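You operate a simulated robot arm through the tools that you are given. There is no shell and no other tool.

Carry out the task below with a simulated robot arm. There is one attempt and no reset: what you move stays moved.

TASK
Run eight load cycles on the green coupon and pause the test partway.
Fine: dial knob at 8, high pressure, run, yellow hold button, run again; low pressure after the end.

It is judged by the outcome, as a careful person would: the job done as asked, and still so three seconds after it is handed in. It fails if anything else is knocked over, pushed out of place, dropped, spilled or broken.

THE ROBOT
A 7-joint arm with a fingered hand, fixed in place. Base frame: the origin is on the floor under the middle of its stand, x ahead of it, y to its left, z up. Readings come in m, rad, newtons and seconds.
It reaches about 1.085 m from its shoulder. Its first joint turns from -2.897 to 2.897 rad. Payload 3.7 kg.
Tool frame: the origin (TCP) lies between the finger pads and is the grasp point; the fingertips stand 0.025 m ahead of it; z points along the fingers, y is the line along which they close. The gripper opens to 0.088 m; its body begins 0.029 m behind the TCP. The gripper is a hand of 5 fingers: y runs from the thumb to the fingers, the wrist lies at [-0.013, -0.106, -0.174] in the tool frame, and closing takes about 1.5 s.
Orientation is that of the tool frame in the base frame, as [roll, pitch, yaw] about the fixed x, y, z axes, in that order (R = Rz(yaw) Ry(pitch) Rx(roll)). With the fingers straight down and the wrist toward the robot, the tool's x, y and z point along [0, 1, 0], [1, 0, 0] and [0, 0, -1] of the base frame.

THE INTERFACE
- The arm moves only by the tool drive_tool. Its argument "commands" is one flat list of numbers, 6 for each row, row after row: the shift along the tool's x, y, z in units of 400 mm (1.0 is 400 mm), then the turn, a rotation vector about the tool's x, y, z in units of 120 degrees (1.0 is 120 degrees). In form: [dx, dy, dz, wx, wy, wz, dx, dy, dz, wx, wy, wz, ...]. A call has 1 to 20 rows; each row is the pose to reach, as a shift and turn from the pose commanded when the call began, along the tool's axes at that moment. "hand" is the opening, from 0 (shut) to 1 (fully open), set as the call begins (left out, the last holds). A call with a number of a shift or a turn outside -1 to 1 is refused whole. Rows are played at 5 a second. More than 0.05 m and 0.15 rad between two rows, or a gripper value outside its range, and nothing of the call is played. Where a pose cannot be reached the arm comes as near as it can. A force on the tool above 40 N (or 10 N above the force at the start of the call, whichever is more), or a blocked arm, ends the call early, and 0.2 s more pass. The fingers move at their own pace (about 0.108 m/s each) and stop on an object; they squeeze with about 23 N. The grip force told is the motor's: it shows also when the fingers shut on nothing. Time passes only in rows, and 0.2 s behind the last, so rows that repeat a pose let the fingers close. The reply holds the time, the measured pose of the TCP, the force on the tool along the base axes, the opening and the grip force, in the units named above and with some noise, with the torque about the TCP (base axes, N m) and any sound that the robot's microphone picked up.
- Cameras (640 x 400 px; columns grow to the right, rows downward): "scene" is fixed at [0.4081, 0.6518, 1.5469]; the picture's right is [-0.83, -0.55, 0.00], its down [-0.47, 0.70, -0.54] and it looks along [0.30, -0.45, -0.84] (base axes); focal length 344 px, centre (320, 200). "wrist" rides on the gripper at [0.059, -0.079, -0.105] in the tool frame; the picture's right is [-0.73, 0.32, -0.61], its down [-0.62, -0.68, 0.38] and it looks along [-0.29, 0.66, 0.70] (tool axes); focal length 234 px, centre (320, 200).
- snapshot(camera): a new picture of that camera. It takes no simulated time.
- finger_targets(index, middle, ring, little, thumb_bend, thumb_turn): sets how far each is bent, from 0 (flat) to 100 (curled in); at 30 the hand is open as for a grip, at 70 the pads meet at the TCP. One left out holds its place. A second passes; each finger stops where it meets its share of the squeeze, and holds until it gets a number again. A gripper value or a shape takes the hand back. It gives what a move gives, with no picture; readings hold the bend of each and the force on index, middle, ring, little, thumb and palm. thumb_turn goes from beside the hand (0) to across from the fingers (100), as for a grip.
- grasp_type(shape): the hand has 5 fingers and takes this shape, open, in about a second: jaw (thumb against the fingers, like two jaws); tri (thumb and two fingers); tip (a fingertip pinch); poke (one finger out to press); point (the index stretched); flat (the hand flat); cup (the hand cupped); fist (a fist). The gripper value then closes the fingers along that shape, each until it touches; the sizes above hold for jaw. It gives what a move gives, with no picture.
- pixel_to_xyz(camera, pixels): for up to 12 pixels [column, row] of the newest picture of that camera ("zoom" is the newest enlarged one), the place [x, y, z] in the base frame of the surface seen there, good to about 0.002 m, but the place of the scene camera against the robot may be out by one fixed shift of up to 0.012 m in any direction. It takes no simulated time.
- enlarge(camera, box): a new picture of the part [left, top, right, bottom] of that camera's present view, enlarged. It takes no simulated time.
- hand_in(): hands the job in; it is judged then, once.

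Unless the task says otherwise, let go and move clear before handing in.

The tools are called after "Call:" by a JSON object that holds its "op" and its "data". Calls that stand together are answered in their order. drive_tool: Moves the arm, as the interface text tells. Its arguments: {"type":"object","properties":{"commands":{"type":"array","items":{"type":"number"}},"hand":{"type":"number"}},"required":["commands"]} The other tools are called the same way: grasp_type (shape) gives the hand a shape; finger_targets (index, middle, ring, little, thumb_bend, thumb_turn) moves the fingers one by one; snapshot (camera) takes a picture; pixel_to_xyz (camera, pixels) gives the place of the surface under pixels of a picture; enlarge (camera, box) takes an enlarged picture of a part of a camera's view; hand_in () hands the job in.

At the start:

```text
time: 0.0
ee_pos: [0.5953, 0.1449, 1.0851]
tool_rot: [3.141, 0.001, 1.57]
contact_force: [-0.1, -0.4, 0.1]
torque: [0.01, 0.02, 0.04]
gripper_width: 0.0875
gripper_force: 0.0
shape: jaw
bend: [30.0, 30.0, 30.0, 30.0, 30.0, 98.0]
finger forces: [0.1, 0.0, 0.1, 0.1, 0.0, 0.0]
```

scene: 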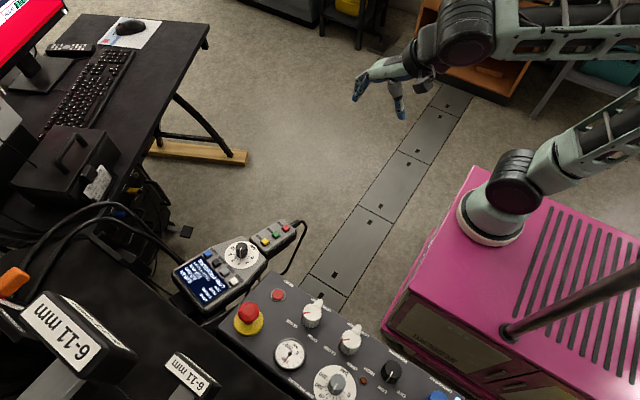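
wrist: 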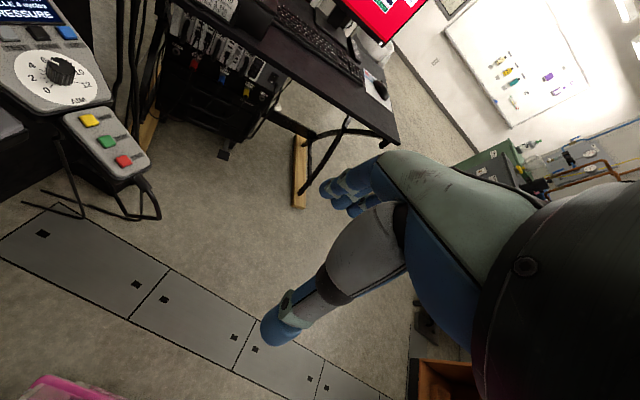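

The scene shows a handset with a dial (around pixel 240,252) and yellow/green/red buttons (around 265-287, 230-242), and a grey control panel below with knobs. I'll enlarge these regions to read the labels.

Call:
{"op": "enlarge", "data": {"camera": "scene", "box": [160, 200, 320, 300]}}

Call:
{"op": "enlarge", "data": {"camera": "scene", "box": [220, 270, 428, 400]}}

Call:
{"op": "enlarge", "data": {"camera": "wrist", "box": [0, 0, 160, 200]}}

Call:
{"op": "enlarge", "data": {"camera": "scene", "box": [340, 320, 468, 400]}}

```text
4.00 times, centred on (240, 250) of scene
```

zoom: 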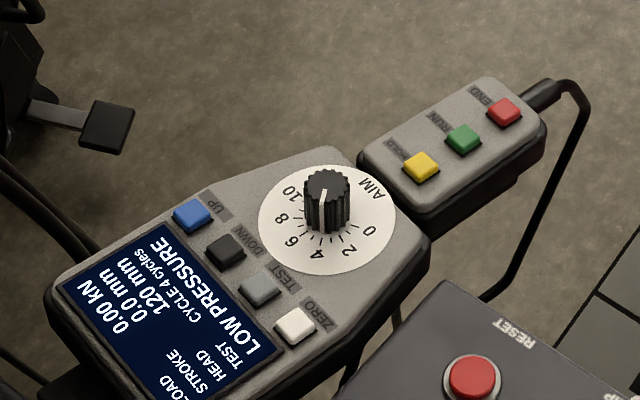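

```text
3.08 times, centred on (324, 335) of scene
```

zoom: 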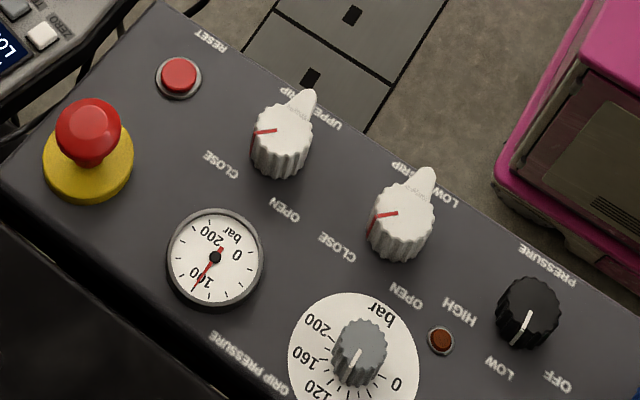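

```text
2.00 times, centred on (80, 100) of wrist
```

zoom: 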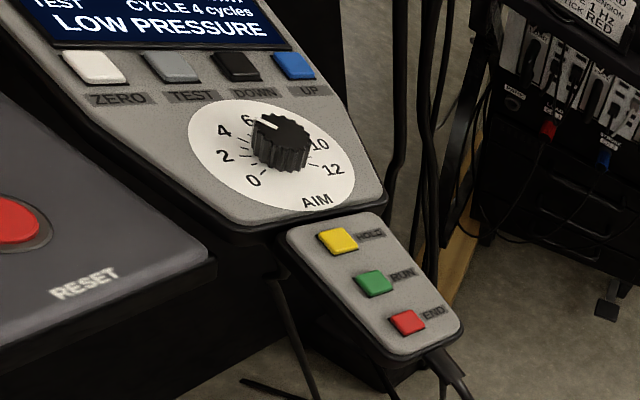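

```text
5.00 times, centred on (404, 360) of scene
```

zoom: 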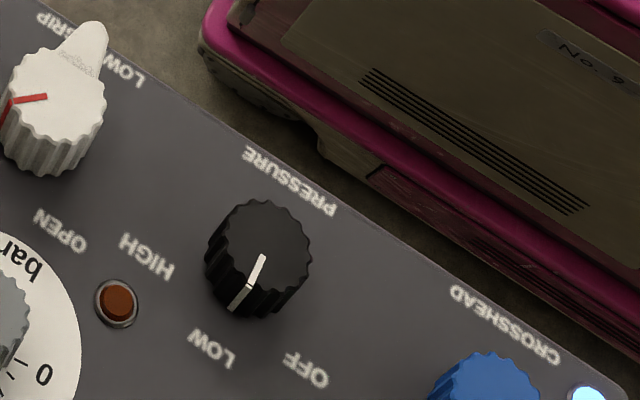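

The display reads "TEST CYCLE 4 cycles, LOW PRESSURE", and the black PRESSURE knob on the panel (zoom 258,260) sits at LOW. I'll get 3D places for the controls from both cameras and look at the text in the wrist view.

Call:
{"op": "pixel_to_xyz", "data": {"camera": "wrist", "pixels": [[89, 120], [107, 142], [123, 161], [70, 65], [62, 68], [30, 80], [88, 95], [125, 170], [80, 127], [60, 60]]}}

Call:
{"op": "snapshot", "data": {"camera": "scene"}}

Call:
{"op": "enlarge", "data": {"camera": "wrist", "box": [160, 0, 320, 100]}}

Call:
{"op": "enlarge", "data": {"camera": "scene", "box": [0, 240, 240, 400]}}

```text
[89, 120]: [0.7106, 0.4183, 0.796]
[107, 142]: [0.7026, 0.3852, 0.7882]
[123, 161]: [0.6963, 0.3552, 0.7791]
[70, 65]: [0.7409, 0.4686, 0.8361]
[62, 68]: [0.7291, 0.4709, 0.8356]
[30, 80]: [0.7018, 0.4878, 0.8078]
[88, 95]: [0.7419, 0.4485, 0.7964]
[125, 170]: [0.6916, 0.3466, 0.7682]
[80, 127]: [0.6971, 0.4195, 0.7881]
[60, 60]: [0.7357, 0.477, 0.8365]
```

```text
taken
```

scene: 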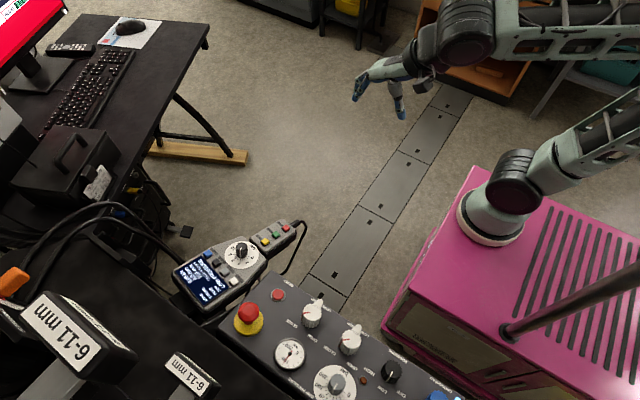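

```text
4.00 times, centred on (240, 50) of wrist
```

zoom: 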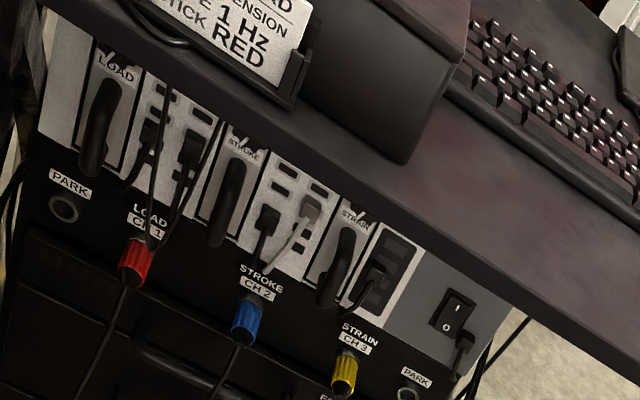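

```text
2.50 times, centred on (120, 320) of scene
```

zoom: 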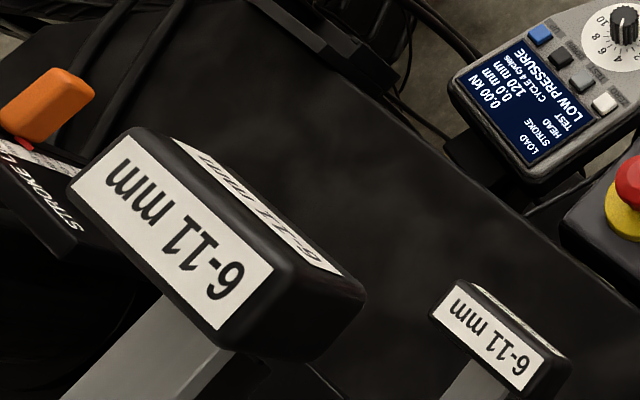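

The wrist camera puts the yellow button near (0.705,0.42,0.796), the green near (0.703,0.385,0.788) and the dial knob top near (0.735,0.47,0.836). Now the scene camera's places for these and the panel, to measure its shift.

Call:
{"op": "pixel_to_xyz", "data": {"camera": "scene", "pixels": [[265, 242], [276, 235], [287, 228], [241, 248], [241, 258], [391, 368], [385, 382], [350, 342], [248, 312], [278, 294], [364, 380], [337, 383]]}}

Call:
{"op": "pixel_to_xyz", "data": {"camera": "scene", "pixels": [[250, 234], [228, 252], [262, 262], [300, 250], [72, 330], [190, 375], [500, 220], [520, 330], [232, 320], [300, 390], [430, 398], [209, 265]]}}

Call:
{"op": "enlarge", "data": {"camera": "wrist", "box": [40, 30, 140, 110]}}

Call:
{"op": "enlarge", "data": {"camera": "wrist", "box": [70, 90, 170, 190]}}

```text
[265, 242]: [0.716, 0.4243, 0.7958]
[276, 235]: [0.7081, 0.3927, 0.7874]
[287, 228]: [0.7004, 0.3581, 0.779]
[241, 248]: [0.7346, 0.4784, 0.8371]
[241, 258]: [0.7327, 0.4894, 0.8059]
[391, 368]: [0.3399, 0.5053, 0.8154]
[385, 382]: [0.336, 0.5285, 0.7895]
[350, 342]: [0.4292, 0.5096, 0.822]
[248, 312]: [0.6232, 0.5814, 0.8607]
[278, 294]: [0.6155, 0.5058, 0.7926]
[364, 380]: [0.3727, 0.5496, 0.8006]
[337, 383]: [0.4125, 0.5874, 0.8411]
```

```text
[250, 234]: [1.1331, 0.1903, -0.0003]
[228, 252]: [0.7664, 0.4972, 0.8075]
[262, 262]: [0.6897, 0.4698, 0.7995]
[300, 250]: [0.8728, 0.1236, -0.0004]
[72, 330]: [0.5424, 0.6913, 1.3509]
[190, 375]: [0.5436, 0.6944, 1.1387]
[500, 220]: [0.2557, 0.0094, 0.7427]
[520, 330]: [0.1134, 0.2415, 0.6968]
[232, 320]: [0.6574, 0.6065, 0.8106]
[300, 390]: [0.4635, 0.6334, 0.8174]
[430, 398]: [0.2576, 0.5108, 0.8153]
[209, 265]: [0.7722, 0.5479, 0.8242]
```

```text
5.00 times, centred on (90, 70) of wrist
```

zoom: 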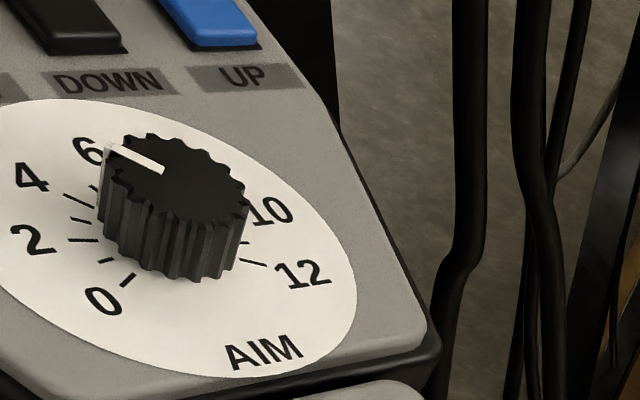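

```text
4.00 times, centred on (120, 140) of wrist
```

zoom: 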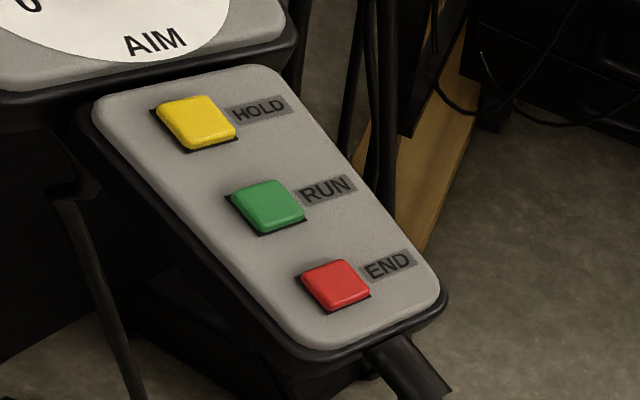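

The scene camera reads about (+0.005,+0.006,0) off from the wrist one. Before operating anything I want to view the machine and coupon, so I'll turn the hand about the vertical toward the machine (+y) in place.

Call:
{"op": "drive_tool", "data": {"commands": [0, 0, 0, 0, 0, -0.06, 0, 0, 0, 0, 0, -0.12, 0, 0, 0, 0, 0, -0.18, 0, 0, 0, 0, 0, -0.24, 0, 0, 0, 0, 0, -0.3, 0, 0, 0, 0, 0, -0.36, 0, 0, 0, 0, 0, -0.42, 0, 0, 0, 0, 0, -0.48, 0, 0, 0, 0, 0, -0.54, 0, 0, 0, 0, 0, -0.6, 0, 0, 0, 0, 0, -0.66, 0, 0, 0, 0, 0, -0.72]}}

Call:
{"op": "snapshot", "data": {"camera": "wrist"}}

```text
time: 2.6
ee_pos: [0.5939, 0.1437, 1.0865]
tool_rot: [-3.141, -0.001, 3.08]
contact_force: [-0.1, -0.2, -1.1]
torque: [0.01, 0.04, 0.03]
gripper_width: 0.0874
gripper_force: 0.0
shape: jaw
bend: [30.0, 30.0, 30.0, 30.0, 30.0, 98.0]
finger forces: [0.1, 0.0, 0.1, 0.1, 0.1, 0.0]
```

```text
taken
```

wrist: 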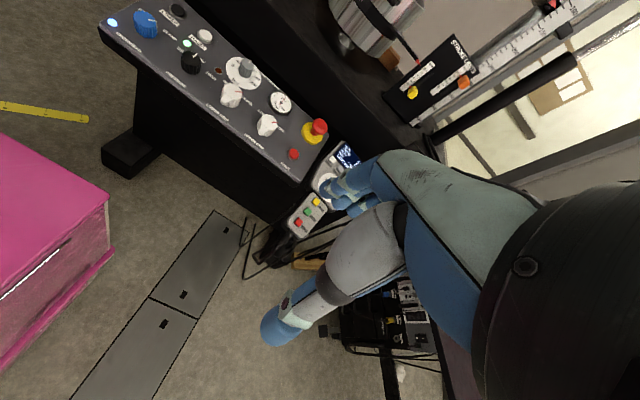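

The wrist view now shows the panel (pixels 110-330, 10-170) and the machine's test column at the top right. I'll tilt the hand up by about 45° so that the camera sees the grips and the coupon.

Call:
{"op": "drive_tool", "data": {"commands": [0, 0, 0, -0.06, 0, 0, 0, 0, 0, -0.12, 0, 0, 0, 0, 0, -0.18, 0, 0, 0, 0, 0, -0.24, 0, 0, 0, 0, 0, -0.3, 0, 0, 0, 0, 0, -0.36, 0, 0]}}

Call:
{"op": "snapshot", "data": {"camera": "wrist"}}

```text
time: 4.0
ee_pos: [0.5946, 0.1436, 1.085]
tool_rot: [2.386, 0.0, 3.079]
contact_force: [0.2, -0.7, -0.9]
torque: [-0.02, 0.02, 0.03]
gripper_width: 0.0875
gripper_force: 0.2
shape: jaw
bend: [30.0, 30.0, 30.0, 30.0, 30.0, 98.0]
finger forces: [0.0, 0.0, 0.1, 0.0, 0.1, 0.0]
```

```text
taken
```

wrist: 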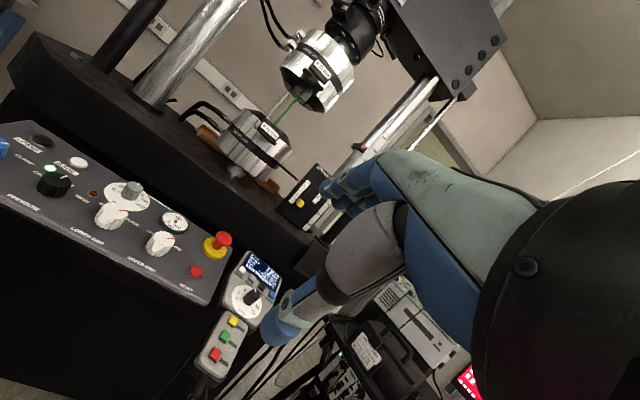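

The two grips are visible (around 320,80 and 255,140) with a green coupon between them. I'll enlarge the grips, panel and handset to read all states.

Call:
{"op": "enlarge", "data": {"camera": "wrist", "box": [200, 20, 360, 180]}}

Call:
{"op": "enlarge", "data": {"camera": "wrist", "box": [0, 120, 250, 280]}}

Call:
{"op": "enlarge", "data": {"camera": "wrist", "box": [180, 230, 308, 310]}}

Call:
{"op": "enlarge", "data": {"camera": "wrist", "box": [180, 290, 300, 380]}}

Call:
{"op": "enlarge", "data": {"camera": "wrist", "box": [260, 150, 360, 230]}}

```text
2.50 times, centred on (280, 100) of wrist
```

zoom: 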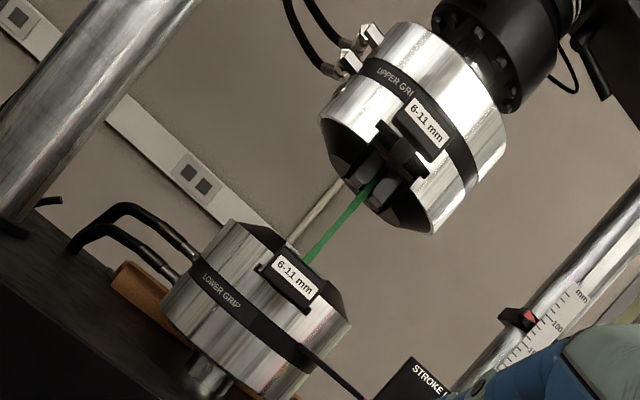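

```text
2.50 times, centred on (125, 200) of wrist
```

zoom: 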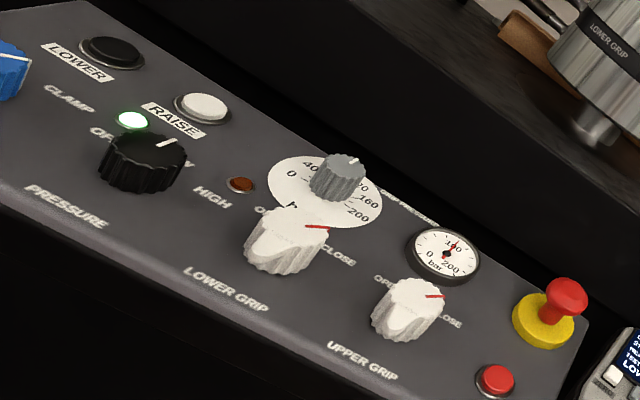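

```text
5.00 times, centred on (244, 270) of wrist
```

zoom: 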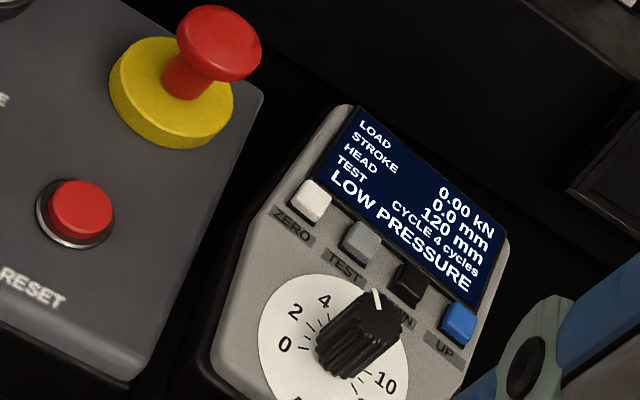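

```text
4.44 times, centred on (240, 335) of wrist
```

zoom: 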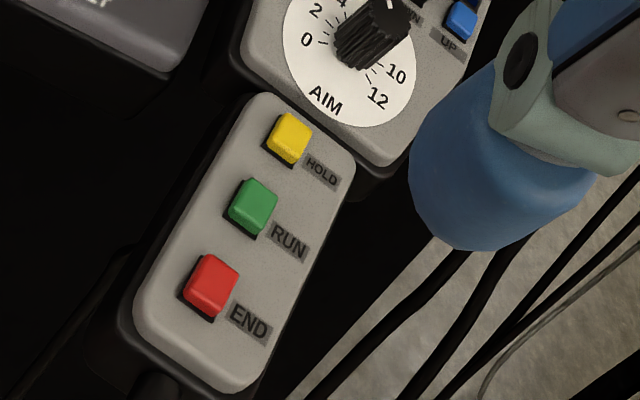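

```text
5.00 times, centred on (310, 190) of wrist
```

zoom: 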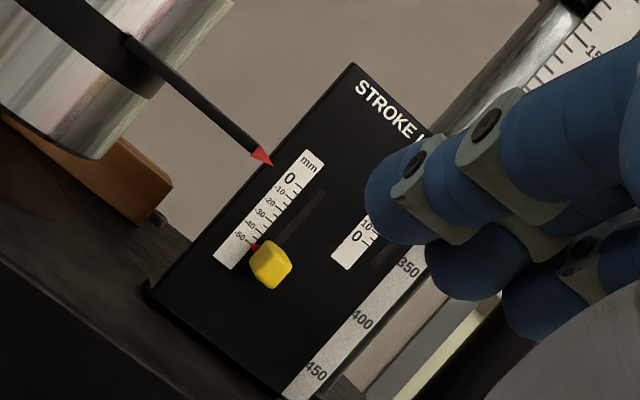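

The coupon in the grips is green, both grip knobs point to CLOSE, the gauge reads 100 bar, and CYCLE test is chosen, so only the asked controls need work. I'll measure the dial face and knob accurately.

Call:
{"op": "pixel_to_xyz", "data": {"camera": "wrist", "pixels": [[237, 299], [239, 292], [257, 307], [253, 312], [255, 293], [241, 313], [254, 324], [231, 290], [245, 290], [246, 300], [233, 322], [224, 336]]}}

Call:
{"op": "pixel_to_xyz", "data": {"camera": "wrist", "pixels": [[56, 184], [66, 177], [48, 188], [70, 196], [30, 205], [95, 193], [52, 168], [100, 220], [60, 215], [196, 271], [216, 354], [126, 187]]}}

Call:
{"op": "enlarge", "data": {"camera": "wrist", "box": [20, 150, 120, 212]}}

Call:
{"op": "enlarge", "data": {"camera": "wrist", "box": [208, 270, 288, 320]}}

```text
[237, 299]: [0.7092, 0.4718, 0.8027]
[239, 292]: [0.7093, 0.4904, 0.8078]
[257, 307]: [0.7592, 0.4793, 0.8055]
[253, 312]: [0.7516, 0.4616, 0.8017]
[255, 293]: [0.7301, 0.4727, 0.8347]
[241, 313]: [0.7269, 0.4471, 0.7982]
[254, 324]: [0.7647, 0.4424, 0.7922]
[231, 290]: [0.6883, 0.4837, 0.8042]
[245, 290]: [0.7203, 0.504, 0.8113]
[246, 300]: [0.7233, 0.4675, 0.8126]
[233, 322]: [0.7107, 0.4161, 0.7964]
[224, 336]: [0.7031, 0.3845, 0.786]
```

```text
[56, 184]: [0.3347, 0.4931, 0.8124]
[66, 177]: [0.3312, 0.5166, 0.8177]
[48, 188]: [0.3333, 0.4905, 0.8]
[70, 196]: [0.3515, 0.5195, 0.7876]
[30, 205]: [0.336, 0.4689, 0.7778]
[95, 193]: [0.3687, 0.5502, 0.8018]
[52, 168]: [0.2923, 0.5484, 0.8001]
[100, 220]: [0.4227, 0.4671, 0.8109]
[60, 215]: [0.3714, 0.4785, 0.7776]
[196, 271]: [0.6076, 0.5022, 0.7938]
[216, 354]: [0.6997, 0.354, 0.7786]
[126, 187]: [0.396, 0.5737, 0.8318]
```

```text
6.40 times, centred on (70, 181) of wrist
```

zoom: 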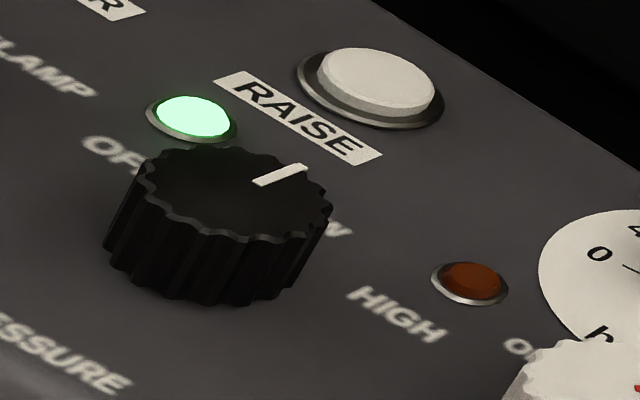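

```text
8.00 times, centred on (248, 295) of wrist
```

zoom: 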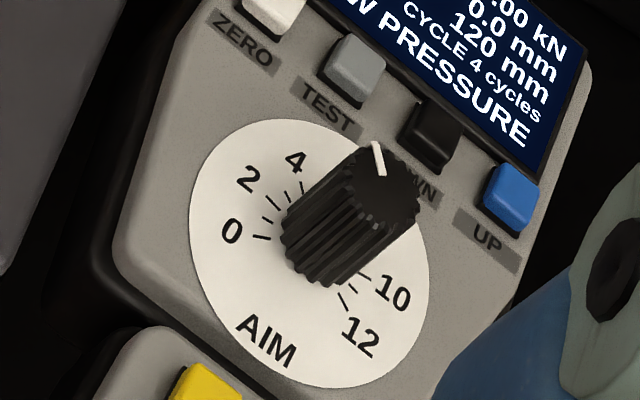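

The dial's marks give about 20° per cycle (0 at azimuth ~200°, 12 at ~-42°), so 4→8 is about 80° clockwise; the knob top centre is near (0.7305, 0.473, 0.835) and the face is tilted ~13.5° toward me. I'll tilt the hand so that its z axis lies along the dial axis and take the tri shape.

Call:
{"op": "drive_tool", "data": {"commands": [0, 0, 0, 0.06, 0, 0, 0, 0, 0, 0.12, 0, 0, 0, 0, 0, 0.18, 0, 0, 0, 0, 0, 0.2475, 0, 0, 0, 0, 0, 0.2475, 0, 0]}}

Call:
{"op": "grasp_type", "data": {"shape": "tri"}}

Call:
{"op": "snapshot", "data": {"camera": "wrist"}}

Call:
{"op": "enlarge", "data": {"camera": "scene", "box": [300, 20, 460, 140]}}

```text
time: 5.2
ee_pos: [0.5944, 0.1442, 1.0853]
tool_rot: [2.909, 0.001, 3.079]
contact_force: [-0.3, -0.4, -0.5]
torque: [-0.01, -0.01, 0.01]
gripper_width: 0.0874
gripper_force: 0.0
shape: jaw
bend: [30.0, 30.0, 30.0, 30.0, 30.0, 98.0]
finger forces: [0.0, 0.1, 0.1, 0.0, 0.0, 0.1]
```

```text
time: 6.1
ee_pos: [0.5946, 0.144, 1.0855]
tool_rot: [2.904, 0.001, 3.08]
contact_force: [0.7, -0.2, 0.3]
torque: [0.0, 0.02, 0.01]
gripper_width: 0.0876
gripper_force: 0.1
shape: tri
bend: [30.0, 30.0, 99.0, 99.0, 30.0, 98.0]
finger forces: [0.0, 0.0, 0.0, 0.1, 0.1, 0.0]
```

```text
taken
```

wrist: 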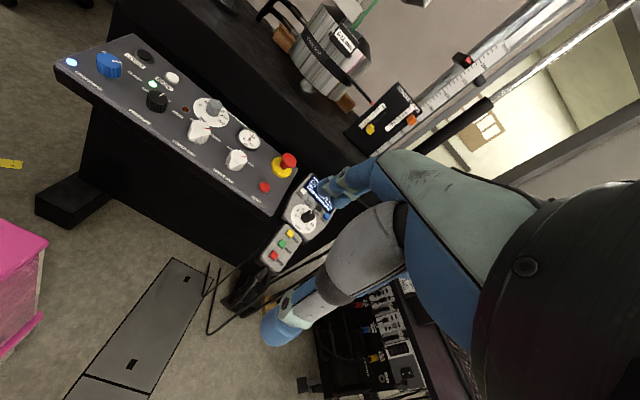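

```text
3.33 times, centred on (380, 80) of scene
```

zoom: 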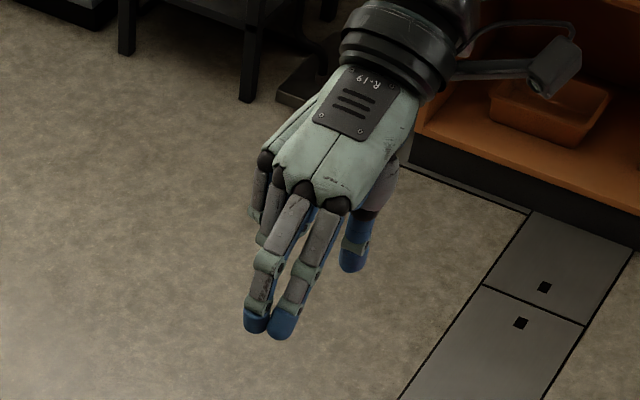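

The tri shape stretches the index and middle against the thumb (zoom 256,322 and 281,328 vs thumb 355,260). I'll measure where these tips lie relative to the TCP.

Call:
{"op": "pixel_to_xyz", "data": {"camera": "zoom", "pixels": [[256, 322], [281, 328], [257, 310], [283, 315], [353, 262], [353, 240], [300, 200], [330, 215], [262, 165], [265, 190]]}}

Call:
{"op": "pixel_to_xyz", "data": {"camera": "wrist", "pixels": [[272, 335], [285, 310], [330, 190], [350, 180], [300, 290], [330, 180]]}}

Call:
{"op": "enlarge", "data": {"camera": "wrist", "box": [240, 150, 440, 360]}}

```text
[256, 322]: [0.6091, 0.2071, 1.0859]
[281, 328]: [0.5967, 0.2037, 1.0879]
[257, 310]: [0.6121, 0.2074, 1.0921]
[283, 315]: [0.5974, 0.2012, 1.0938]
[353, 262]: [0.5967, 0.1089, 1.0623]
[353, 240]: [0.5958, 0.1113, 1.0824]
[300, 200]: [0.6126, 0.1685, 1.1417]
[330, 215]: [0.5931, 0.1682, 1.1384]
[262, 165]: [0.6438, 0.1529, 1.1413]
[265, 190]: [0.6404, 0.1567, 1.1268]
```

```text
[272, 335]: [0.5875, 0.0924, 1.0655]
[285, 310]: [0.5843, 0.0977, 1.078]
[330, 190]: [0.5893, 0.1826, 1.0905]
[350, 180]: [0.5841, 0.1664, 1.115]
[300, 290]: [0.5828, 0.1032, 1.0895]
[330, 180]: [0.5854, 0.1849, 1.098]
```

```text
1.90 times, centred on (340, 255) of wrist
```

zoom: 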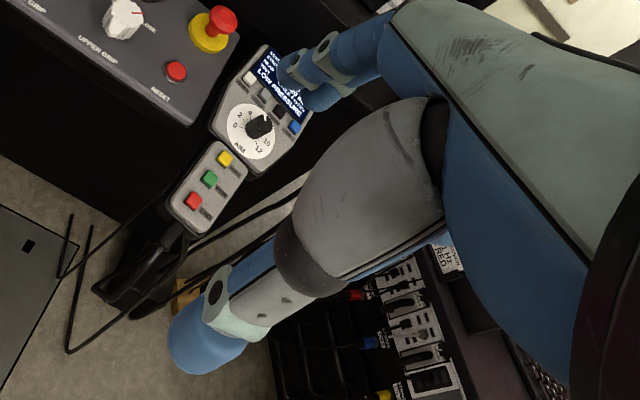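

The tri grasp centre lies on the TCP within a few millimetres, and the thumb sits opposite. Let me measure the handset's UP/DOWN/TEST/ZERO buttons and dial in this newest zoom, so the fingers can avoid them.

Call:
{"op": "pixel_to_xyz", "data": {"camera": "zoom", "pixels": [[296, 127], [281, 112], [265, 95], [250, 77], [259, 126], [265, 120], [235, 125], [239, 113], [266, 143], [259, 151], [240, 149], [290, 138]]}}

Call:
{"op": "enlarge", "data": {"camera": "wrist", "box": [270, 170, 350, 250]}}

```text
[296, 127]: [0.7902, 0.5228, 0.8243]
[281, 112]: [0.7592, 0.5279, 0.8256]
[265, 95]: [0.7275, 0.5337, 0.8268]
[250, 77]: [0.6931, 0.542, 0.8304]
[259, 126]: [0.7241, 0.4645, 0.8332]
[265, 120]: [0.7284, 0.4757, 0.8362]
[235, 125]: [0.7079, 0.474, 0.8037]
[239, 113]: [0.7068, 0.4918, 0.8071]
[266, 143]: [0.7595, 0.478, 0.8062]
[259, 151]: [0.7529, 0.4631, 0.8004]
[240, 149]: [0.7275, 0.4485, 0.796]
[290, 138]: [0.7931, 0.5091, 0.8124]
```

```text
5.00 times, centred on (310, 210) of wrist
```

zoom: 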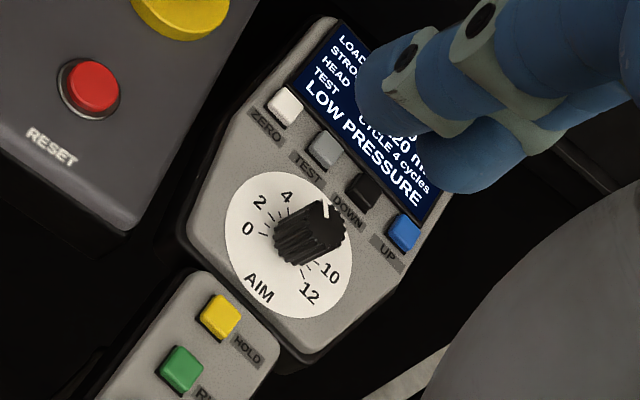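

The dial centre works out to about (0.7327,0.481) with the knob top near (0.7315,0.4735,0.8355), and the UP/DOWN/TEST/ZERO buttons lie at least 45 mm from it. I'll move to a point 100 mm above the knob along its axis, with the hand narrowed.

Call:
{"op": "drive_tool", "data": {"commands": [-0.02905, 0.06765, 0.05528, 0, 0, 0.01333, -0.0581, 0.1353, 0.11056, 0, 0, 0.02667, -0.08715, 0.20295, 0.16584, 0, 0, 0.04, -0.1162, 0.2706, 0.22112, 0, 0, 0.05333, -0.14525, 0.33825, 0.2764, 0, 0, 0.06667, -0.1743, 0.4059, 0.33168, 0, 0, 0.08, -0.20335, 0.47355, 0.38696, 0, 0, 0.09333, -0.2324, 0.5412, 0.44224, 0, 0, 0.10667, -0.26145, 0.60885, 0.49752, 0, 0, 0.12, -0.2905, 0.6765, 0.5528, 0, 0, 0.13333, -0.2905, 0.6765, 0.5528, 0, 0, 0.13333], "hand": 0.6}}

Call:
{"op": "snapshot", "data": {"camera": "wrist"}}

Call:
{"op": "snapshot", "data": {"camera": "scene"}}

```text
time: 8.5
ee_pos: [0.7312, 0.4518, 0.9303]
tool_rot: [2.914, -0.064, 2.805]
contact_force: [-0.6, 0.1, -0.5]
torque: [0.02, -0.03, 0.01]
gripper_width: 0.0536
gripper_force: 0.1
shape: tri
bend: [73.0, 40.0, 99.0, 99.0, 64.0, 100.0]
finger forces: [0.1, 0.1, 0.0, 0.0, 0.1, 0.0]
```

```text
taken
```

wrist: 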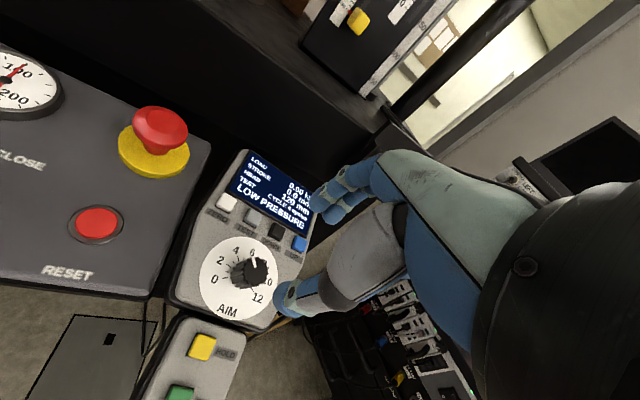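

```text
taken
```

scene: 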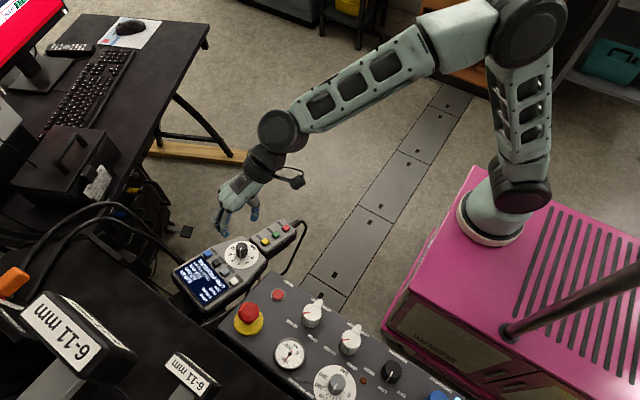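

The hand is above the dial (knob at wrist pixel 250,270). Finger bends read index 73, middle 40, thumb 64, which is unexpected, so I'll look at the hand closely.

Call:
{"op": "enlarge", "data": {"camera": "scene", "box": [180, 160, 308, 240]}}

Call:
{"op": "enlarge", "data": {"camera": "wrist", "box": [190, 140, 400, 340]}}

```text
5.00 times, centred on (244, 200) of scene
```

zoom: 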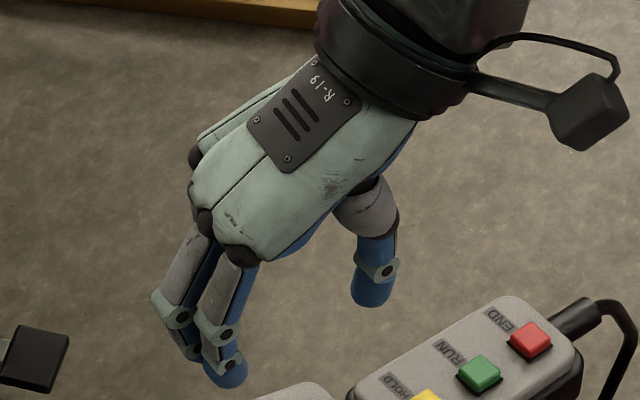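

```text
2.00 times, centred on (295, 240) of wrist
```

zoom: 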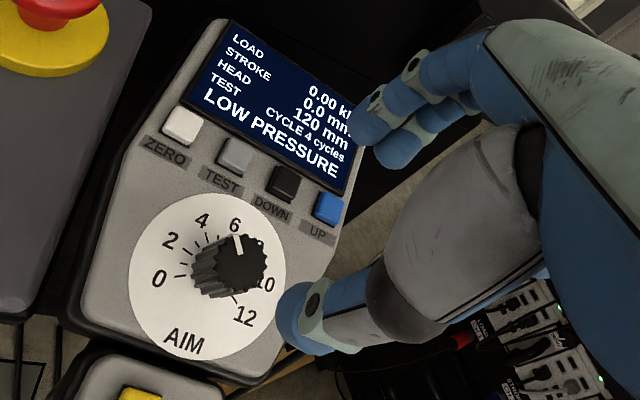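

The two fingers look similarly bent in the picture. I'll measure the fingertips and the knob again from this nearer view.

Call:
{"op": "pixel_to_xyz", "data": {"camera": "zoom", "pixels": [[362, 130], [372, 140], [395, 158], [385, 165], [283, 318], [290, 340], [240, 262], [236, 240], [215, 275], [265, 265], [158, 278], [244, 317]]}}

Call:
{"op": "pixel_to_xyz", "data": {"camera": "scene", "pixels": [[226, 234], [218, 229], [254, 219], [225, 231], [217, 222], [240, 247]]}}

```text
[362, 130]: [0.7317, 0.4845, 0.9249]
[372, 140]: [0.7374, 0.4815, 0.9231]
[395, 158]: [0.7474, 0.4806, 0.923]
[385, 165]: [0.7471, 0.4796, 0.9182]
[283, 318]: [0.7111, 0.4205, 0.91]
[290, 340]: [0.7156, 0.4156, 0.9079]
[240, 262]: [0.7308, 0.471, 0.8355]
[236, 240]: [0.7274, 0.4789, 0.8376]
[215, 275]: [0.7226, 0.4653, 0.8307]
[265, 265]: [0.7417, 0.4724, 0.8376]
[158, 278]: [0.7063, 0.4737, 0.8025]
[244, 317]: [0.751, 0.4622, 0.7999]
```

```text
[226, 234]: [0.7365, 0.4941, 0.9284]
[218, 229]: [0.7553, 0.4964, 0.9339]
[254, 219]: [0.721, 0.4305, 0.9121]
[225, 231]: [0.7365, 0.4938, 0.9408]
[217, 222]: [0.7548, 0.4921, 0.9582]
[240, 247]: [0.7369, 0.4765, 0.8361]
```

The knob top centre is at (0.731,0.4725,0.836) and the hand is centred on its axis within about 2 mm. I'll descend along the axis 60 mm and look again.

Call:
{"op": "drive_tool", "data": {"commands": [0, 0, 0.05, 0, 0, 0, 0, 0, 0.1, 0, 0, 0, 0, 0, 0.15, 0, 0, 0, 0, 0, 0.15, 0, 0, 0]}}

Call:
{"op": "snapshot", "data": {"camera": "wrist"}}

Call:
{"op": "enlarge", "data": {"camera": "scene", "box": [176, 190, 304, 270]}}

```text
time: 9.5
ee_pos: [0.7312, 0.4653, 0.8756]
tool_rot: [2.916, -0.066, 2.806]
contact_force: [-0.1, -0.1, -0.4]
torque: [-0.03, -0.02, -0.01]
gripper_width: 0.053
gripper_force: 0.1
shape: tri
bend: [73.0, 40.0, 99.0, 99.0, 64.0, 100.0]
finger forces: [0.0, 0.1, 0.0, 0.0, 0.0, 0.0]
```

```text
taken
```

wrist: 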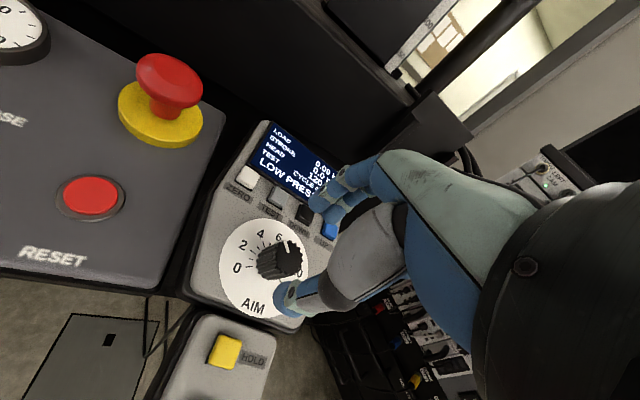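

```text
5.00 times, centred on (240, 230) of scene
```

zoom: 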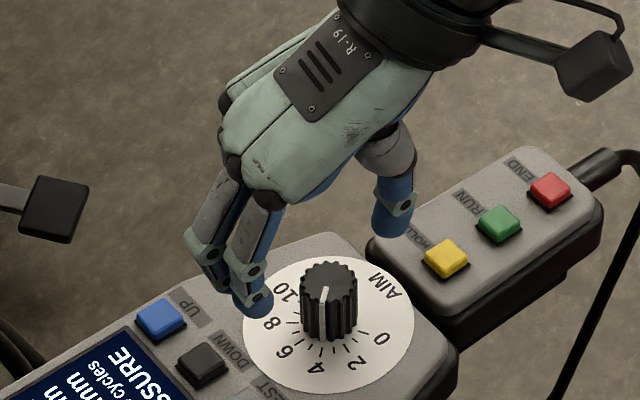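

The fingers straddle the knob (fingertips at zoom 258,300, thumb at 390,220), still above it. I'll descend the last 35 mm, which leaves the tips about 10 mm above the dial face.

Call:
{"op": "drive_tool", "data": {"commands": [0, -0.0025, 0.03, 0, 0, 0, 0, -0.005, 0.06, 0, 0, 0, 0, -0.005, 0.0867, 0, 0, 0, 0, -0.005, 0.0867, 0, 0, 0]}}

Call:
{"op": "snapshot", "data": {"camera": "wrist"}}

Call:
{"op": "enlarge", "data": {"camera": "scene", "box": [176, 190, 304, 270]}}

```text
time: 10.5
ee_pos: [0.7309, 0.4708, 0.842]
tool_rot: [2.914, -0.064, 2.805]
contact_force: [0.4, 0.2, 0.6]
torque: [-0.04, 0.0, 0.0]
gripper_width: 0.0532
gripper_force: 0.1
shape: tri
bend: [73.0, 40.0, 99.0, 99.0, 64.0, 100.0]
finger forces: [0.0, 0.0, 0.0, 0.1, 0.0, 0.1]
```

```text
taken
```

wrist: 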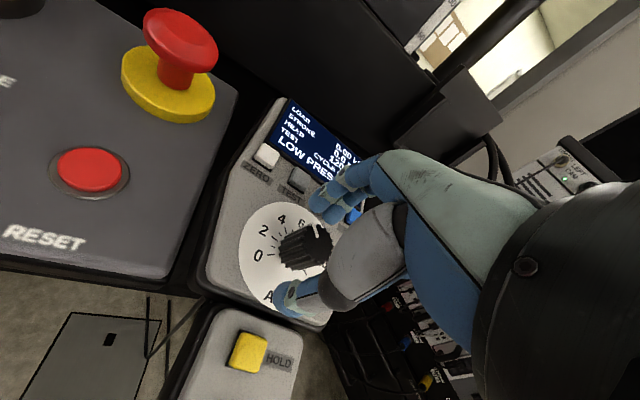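

```text
5.00 times, centred on (240, 230) of scene
```

zoom: 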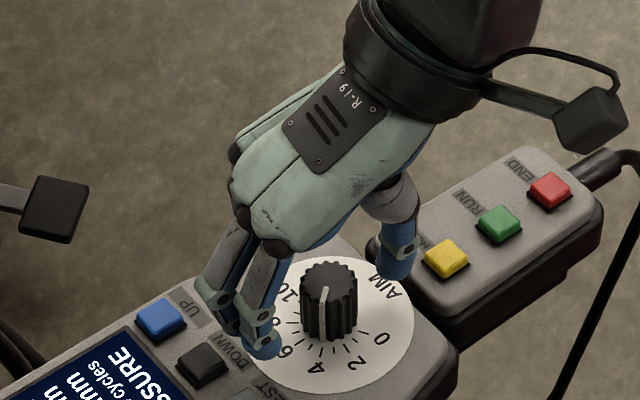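

The fingers now flank the knob with no contact force. I'll close the hand on it, holding the pose while the fingers close.

Call:
{"op": "drive_tool", "data": {"commands": [0, 0, 0, 0, 0, 0, 0, 0, 0, 0, 0, 0, 0, 0, 0, 0, 0, 0, 0, 0, 0, 0, 0, 0, 0, 0, 0, 0, 0, 0, 0, 0, 0, 0, 0, 0], "hand": 0.1}}

Call:
{"op": "snapshot", "data": {"camera": "wrist"}}

Call:
{"op": "enlarge", "data": {"camera": "scene", "box": [176, 190, 304, 270]}}

```text
time: 11.9
ee_pos: [0.733, 0.4711, 0.8424]
tool_rot: [2.916, -0.063, 2.806]
contact_force: [-1.1, -2.3, -2.5]
torque: [-0.02, -0.02, 0.01]
gripper_width: 0.014
gripper_force: 23.0
shape: tri
bend: [73.0, 61.0, 100.0, 100.0, 72.0, 100.0]
finger forces: [10.3, 9.8, 0.0, 0.0, 23.2, 0.1]
```

```text
taken
```

wrist: 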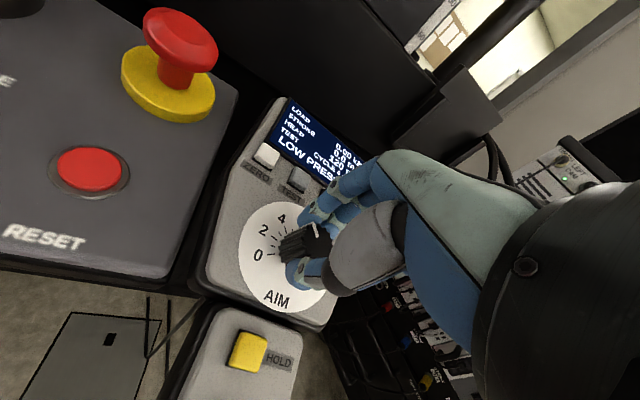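

```text
5.00 times, centred on (240, 230) of scene
```

zoom: 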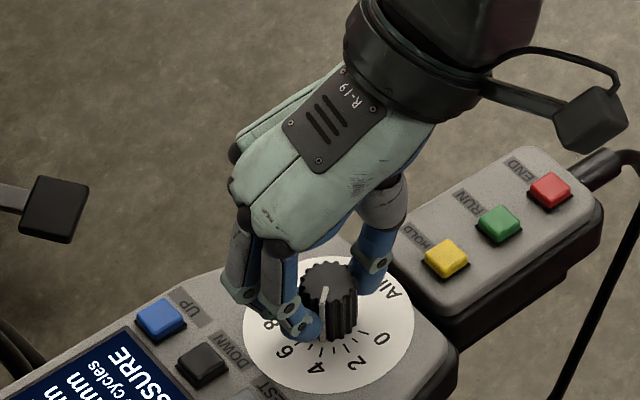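

The knob is gripped (index 10.3, middle 9.8, thumb 23 N) and the pointer still shows 4. I'll turn 40° clockwise about the knob axis first and read the display.

Call:
{"op": "drive_tool", "data": {"commands": [0, 0, 0, 0, 0, 0.0556, 0, 0, 0, 0, 0, 0.1111, 0, 0, 0, 0, 0, 0.1667, 0, 0, 0, 0, 0, 0.2222, 0, 0, 0, 0, 0, 0.2778, 0, 0, 0, 0, 0, 0.3333, 0, 0, 0, 0, 0, 0.3333]}}

Call:
{"op": "snapshot", "data": {"camera": "wrist"}}

Call:
{"op": "enlarge", "data": {"camera": "scene", "box": [160, 200, 320, 300]}}

```text
time: 13.5
ee_pos: [0.7313, 0.4711, 0.842]
tool_rot: [3.008, -0.195, 2.114]
contact_force: [-3.8, -3.9, 3.1]
torque: [-0.07, 0.1, 0.0]
gripper_width: 0.0142
gripper_force: 23.0
shape: tri
bend: [73.0, 60.0, 100.0, 100.0, 72.0, 100.0]
finger forces: [11.4, 11.4, 0.0, 0.0, 25.1, 0.0]
```

```text
taken
```

wrist: 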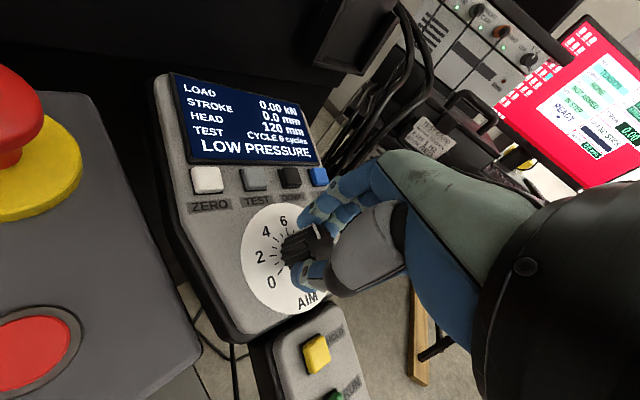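

```text
4.00 times, centred on (240, 250) of scene
```

zoom: 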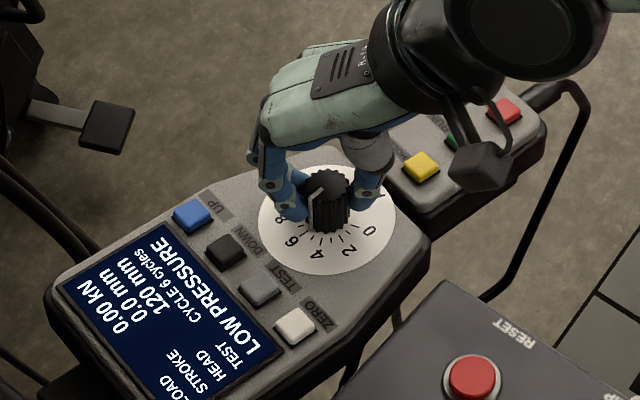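

The display now reads "CYCLE 6 cycles" after 40°, confirming 20° per cycle. I'll turn another 40° for 8.

Call:
{"op": "drive_tool", "data": {"commands": [0, 0, 0, 0, 0, 0.0556, 0, 0, 0, 0, 0, 0.1111, 0, 0, 0, 0, 0, 0.1667, 0, 0, 0, 0, 0, 0.2222, 0, 0, 0, 0, 0, 0.2778, 0, 0, 0, 0, 0, 0.3333, 0, 0, 0, 0, 0, 0.3333]}}

Call:
{"op": "snapshot", "data": {"camera": "wrist"}}

Call:
{"op": "enlarge", "data": {"camera": "scene", "box": [160, 200, 288, 280]}}

```text
time: 15.1
ee_pos: [0.7316, 0.4699, 0.8419]
tool_rot: [-3.117, -0.234, 1.397]
contact_force: [0.4, -0.2, 4.9]
torque: [0.01, 0.07, 0.0]
gripper_width: 0.0141
gripper_force: 23.1
shape: tri
bend: [73.0, 61.0, 100.0, 100.0, 72.0, 100.0]
finger forces: [12.9, 12.5, 0.0, 0.0, 24.0, 0.0]
```

```text
taken
```

wrist: 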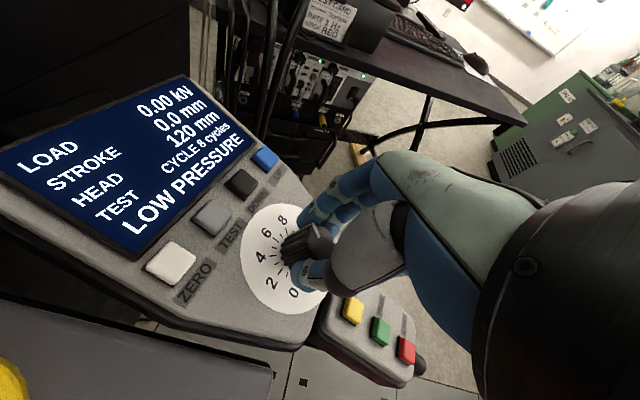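

```text
5.00 times, centred on (224, 240) of scene
```

zoom: 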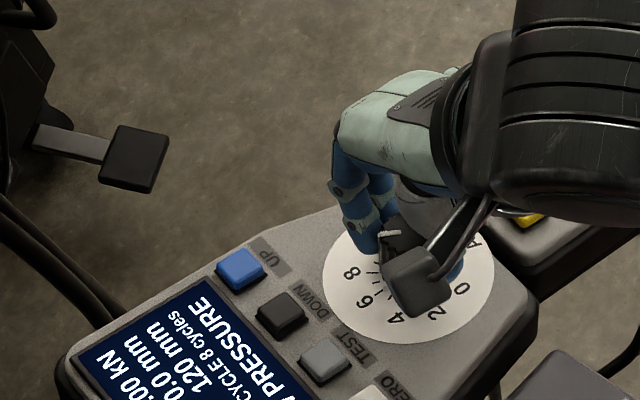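

The display reads "CYCLE 8 cycles". I'll open the hand and back out along the knob axis.

Call:
{"op": "drive_tool", "data": {"commands": [0, 0, 0, 0, 0, 0, 0, 0, 0, 0, 0, 0, 0, 0, 0, 0, 0, 0, 0, 0, 0, 0, 0, 0, 0, 0, 0, 0, 0, 0, 0, 0, -0.05, 0, 0, 0, 0, 0, -0.1, 0, 0, 0, 0, 0, -0.175, 0, 0, 0, 0, 0, -0.25, 0, 0, 0, 0, 0, -0.25, 0, 0, 0], "hand": 0.6}}

Call:
{"op": "snapshot", "data": {"camera": "wrist"}}

Call:
{"op": "enlarge", "data": {"camera": "scene", "box": [160, 200, 288, 280]}}

```text
time: 17.3
ee_pos: [0.7327, 0.4466, 0.9378]
tool_rot: [-3.117, -0.234, 1.4]
contact_force: [0.6, -0.6, 0.0]
torque: [0.01, 0.03, 0.05]
gripper_width: 0.0523
gripper_force: 0.1
shape: tri
bend: [74.0, 41.0, 99.0, 99.0, 65.0, 100.0]
finger forces: [0.0, 0.0, 0.0, 0.0, 0.0, 0.0]
```

```text
taken
```

wrist: 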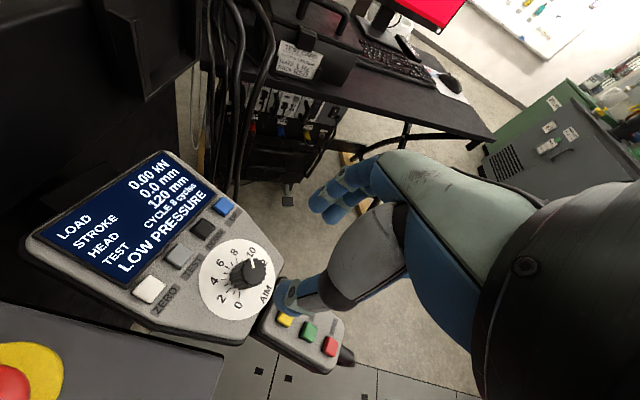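

```text
5.00 times, centred on (224, 240) of scene
```

zoom: 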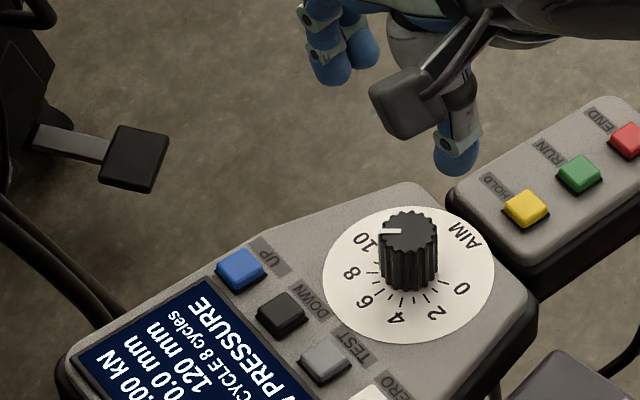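

Let me verify the display and the dial pointer in an enlarged view, and read the card on the desk (wrist pixel 297,55).

Call:
{"op": "enlarge", "data": {"camera": "wrist", "box": [130, 150, 290, 310]}}

Call:
{"op": "enlarge", "data": {"camera": "wrist", "box": [260, 30, 340, 90]}}

Call:
{"op": "enlarge", "data": {"camera": "wrist", "box": [360, 0, 480, 60]}}

```text
2.50 times, centred on (210, 230) of wrist
```

zoom: 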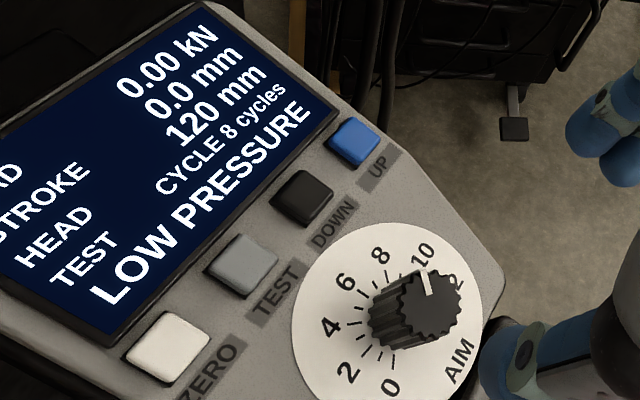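

```text
6.67 times, centred on (300, 60) of wrist
```

zoom: 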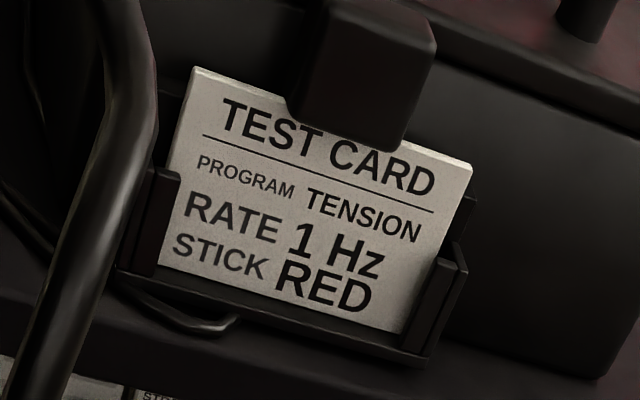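

```text
5.33 times, centred on (420, 30) of wrist
```

zoom: 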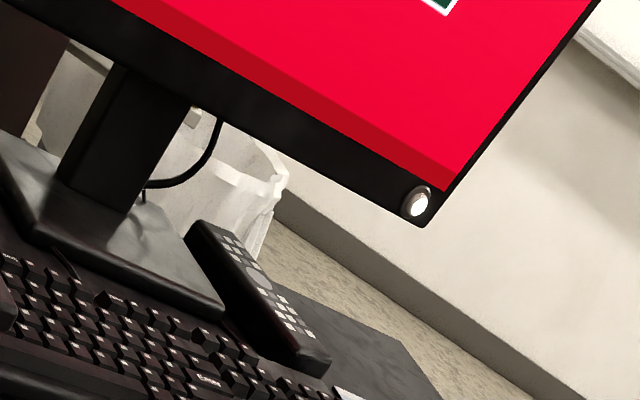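

The display clearly reads "CYCLE 8 cycles"; the desk's test card belongs to another job. Next the PRESSURE knob on the panel near (0.3335,0.504,0.815): I'll travel there at safe height while turning the hand back for a fresh clockwise turn.

Call:
{"op": "drive_tool", "data": {"commands": [-0.00706, -0.07, -0.01, 0, 0, -0.05714, -0.01411, -0.14, -0.02, 0, 0, -0.11429, -0.02117, -0.21, -0.03, 0, 0, -0.17143, -0.02823, -0.28, -0.04, 0, 0, -0.22857, -0.03529, -0.35, -0.045, 0, 0, -0.28571, -0.04234, -0.42, -0.045, 0, 0, -0.34286, -0.0494, -0.49, -0.045, 0, 0, -0.4, -0.05646, -0.56, -0.045, 0, 0, -0.45714, -0.06351, -0.63, -0.045, 0, 0, -0.51429, -0.07057, -0.7, -0.045, 0, 0, -0.57143, -0.07763, -0.77, -0.04, 0, 0, -0.62857, -0.08469, -0.84, -0.03, 0, 0, -0.68571, -0.09174, -0.91, -0.02, 0, 0, -0.74286, -0.0988, -0.98, -0.01, 0, 0, -0.8, -0.0988, -0.98, -0.01, 0, 0, -0.8]}}

Call:
{"op": "snapshot", "data": {"camera": "wrist"}}

Call:
{"op": "snapshot", "data": {"camera": "scene"}}

```text
time: 20.5
ee_pos: [0.3383, 0.4757, 0.9433]
tool_rot: [2.907, 0.0, 3.08]
contact_force: [0.0, -0.7, 0.7]
torque: [-0.03, 0.01, 0.02]
gripper_width: 0.0523
gripper_force: 0.1
shape: tri
bend: [74.0, 41.0, 99.0, 99.0, 65.0, 100.0]
finger forces: [0.0, 0.1, 0.1, 0.0, 0.1, 0.1]
```

```text
taken
```

wrist: 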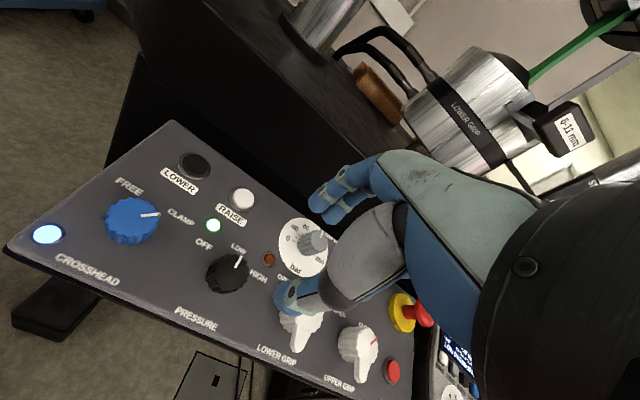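

```text
taken
```

scene: 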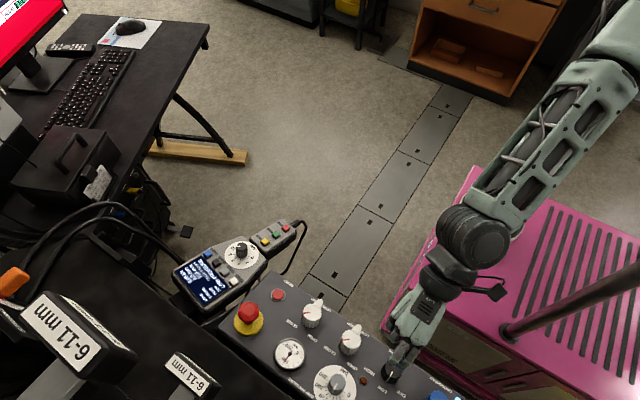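

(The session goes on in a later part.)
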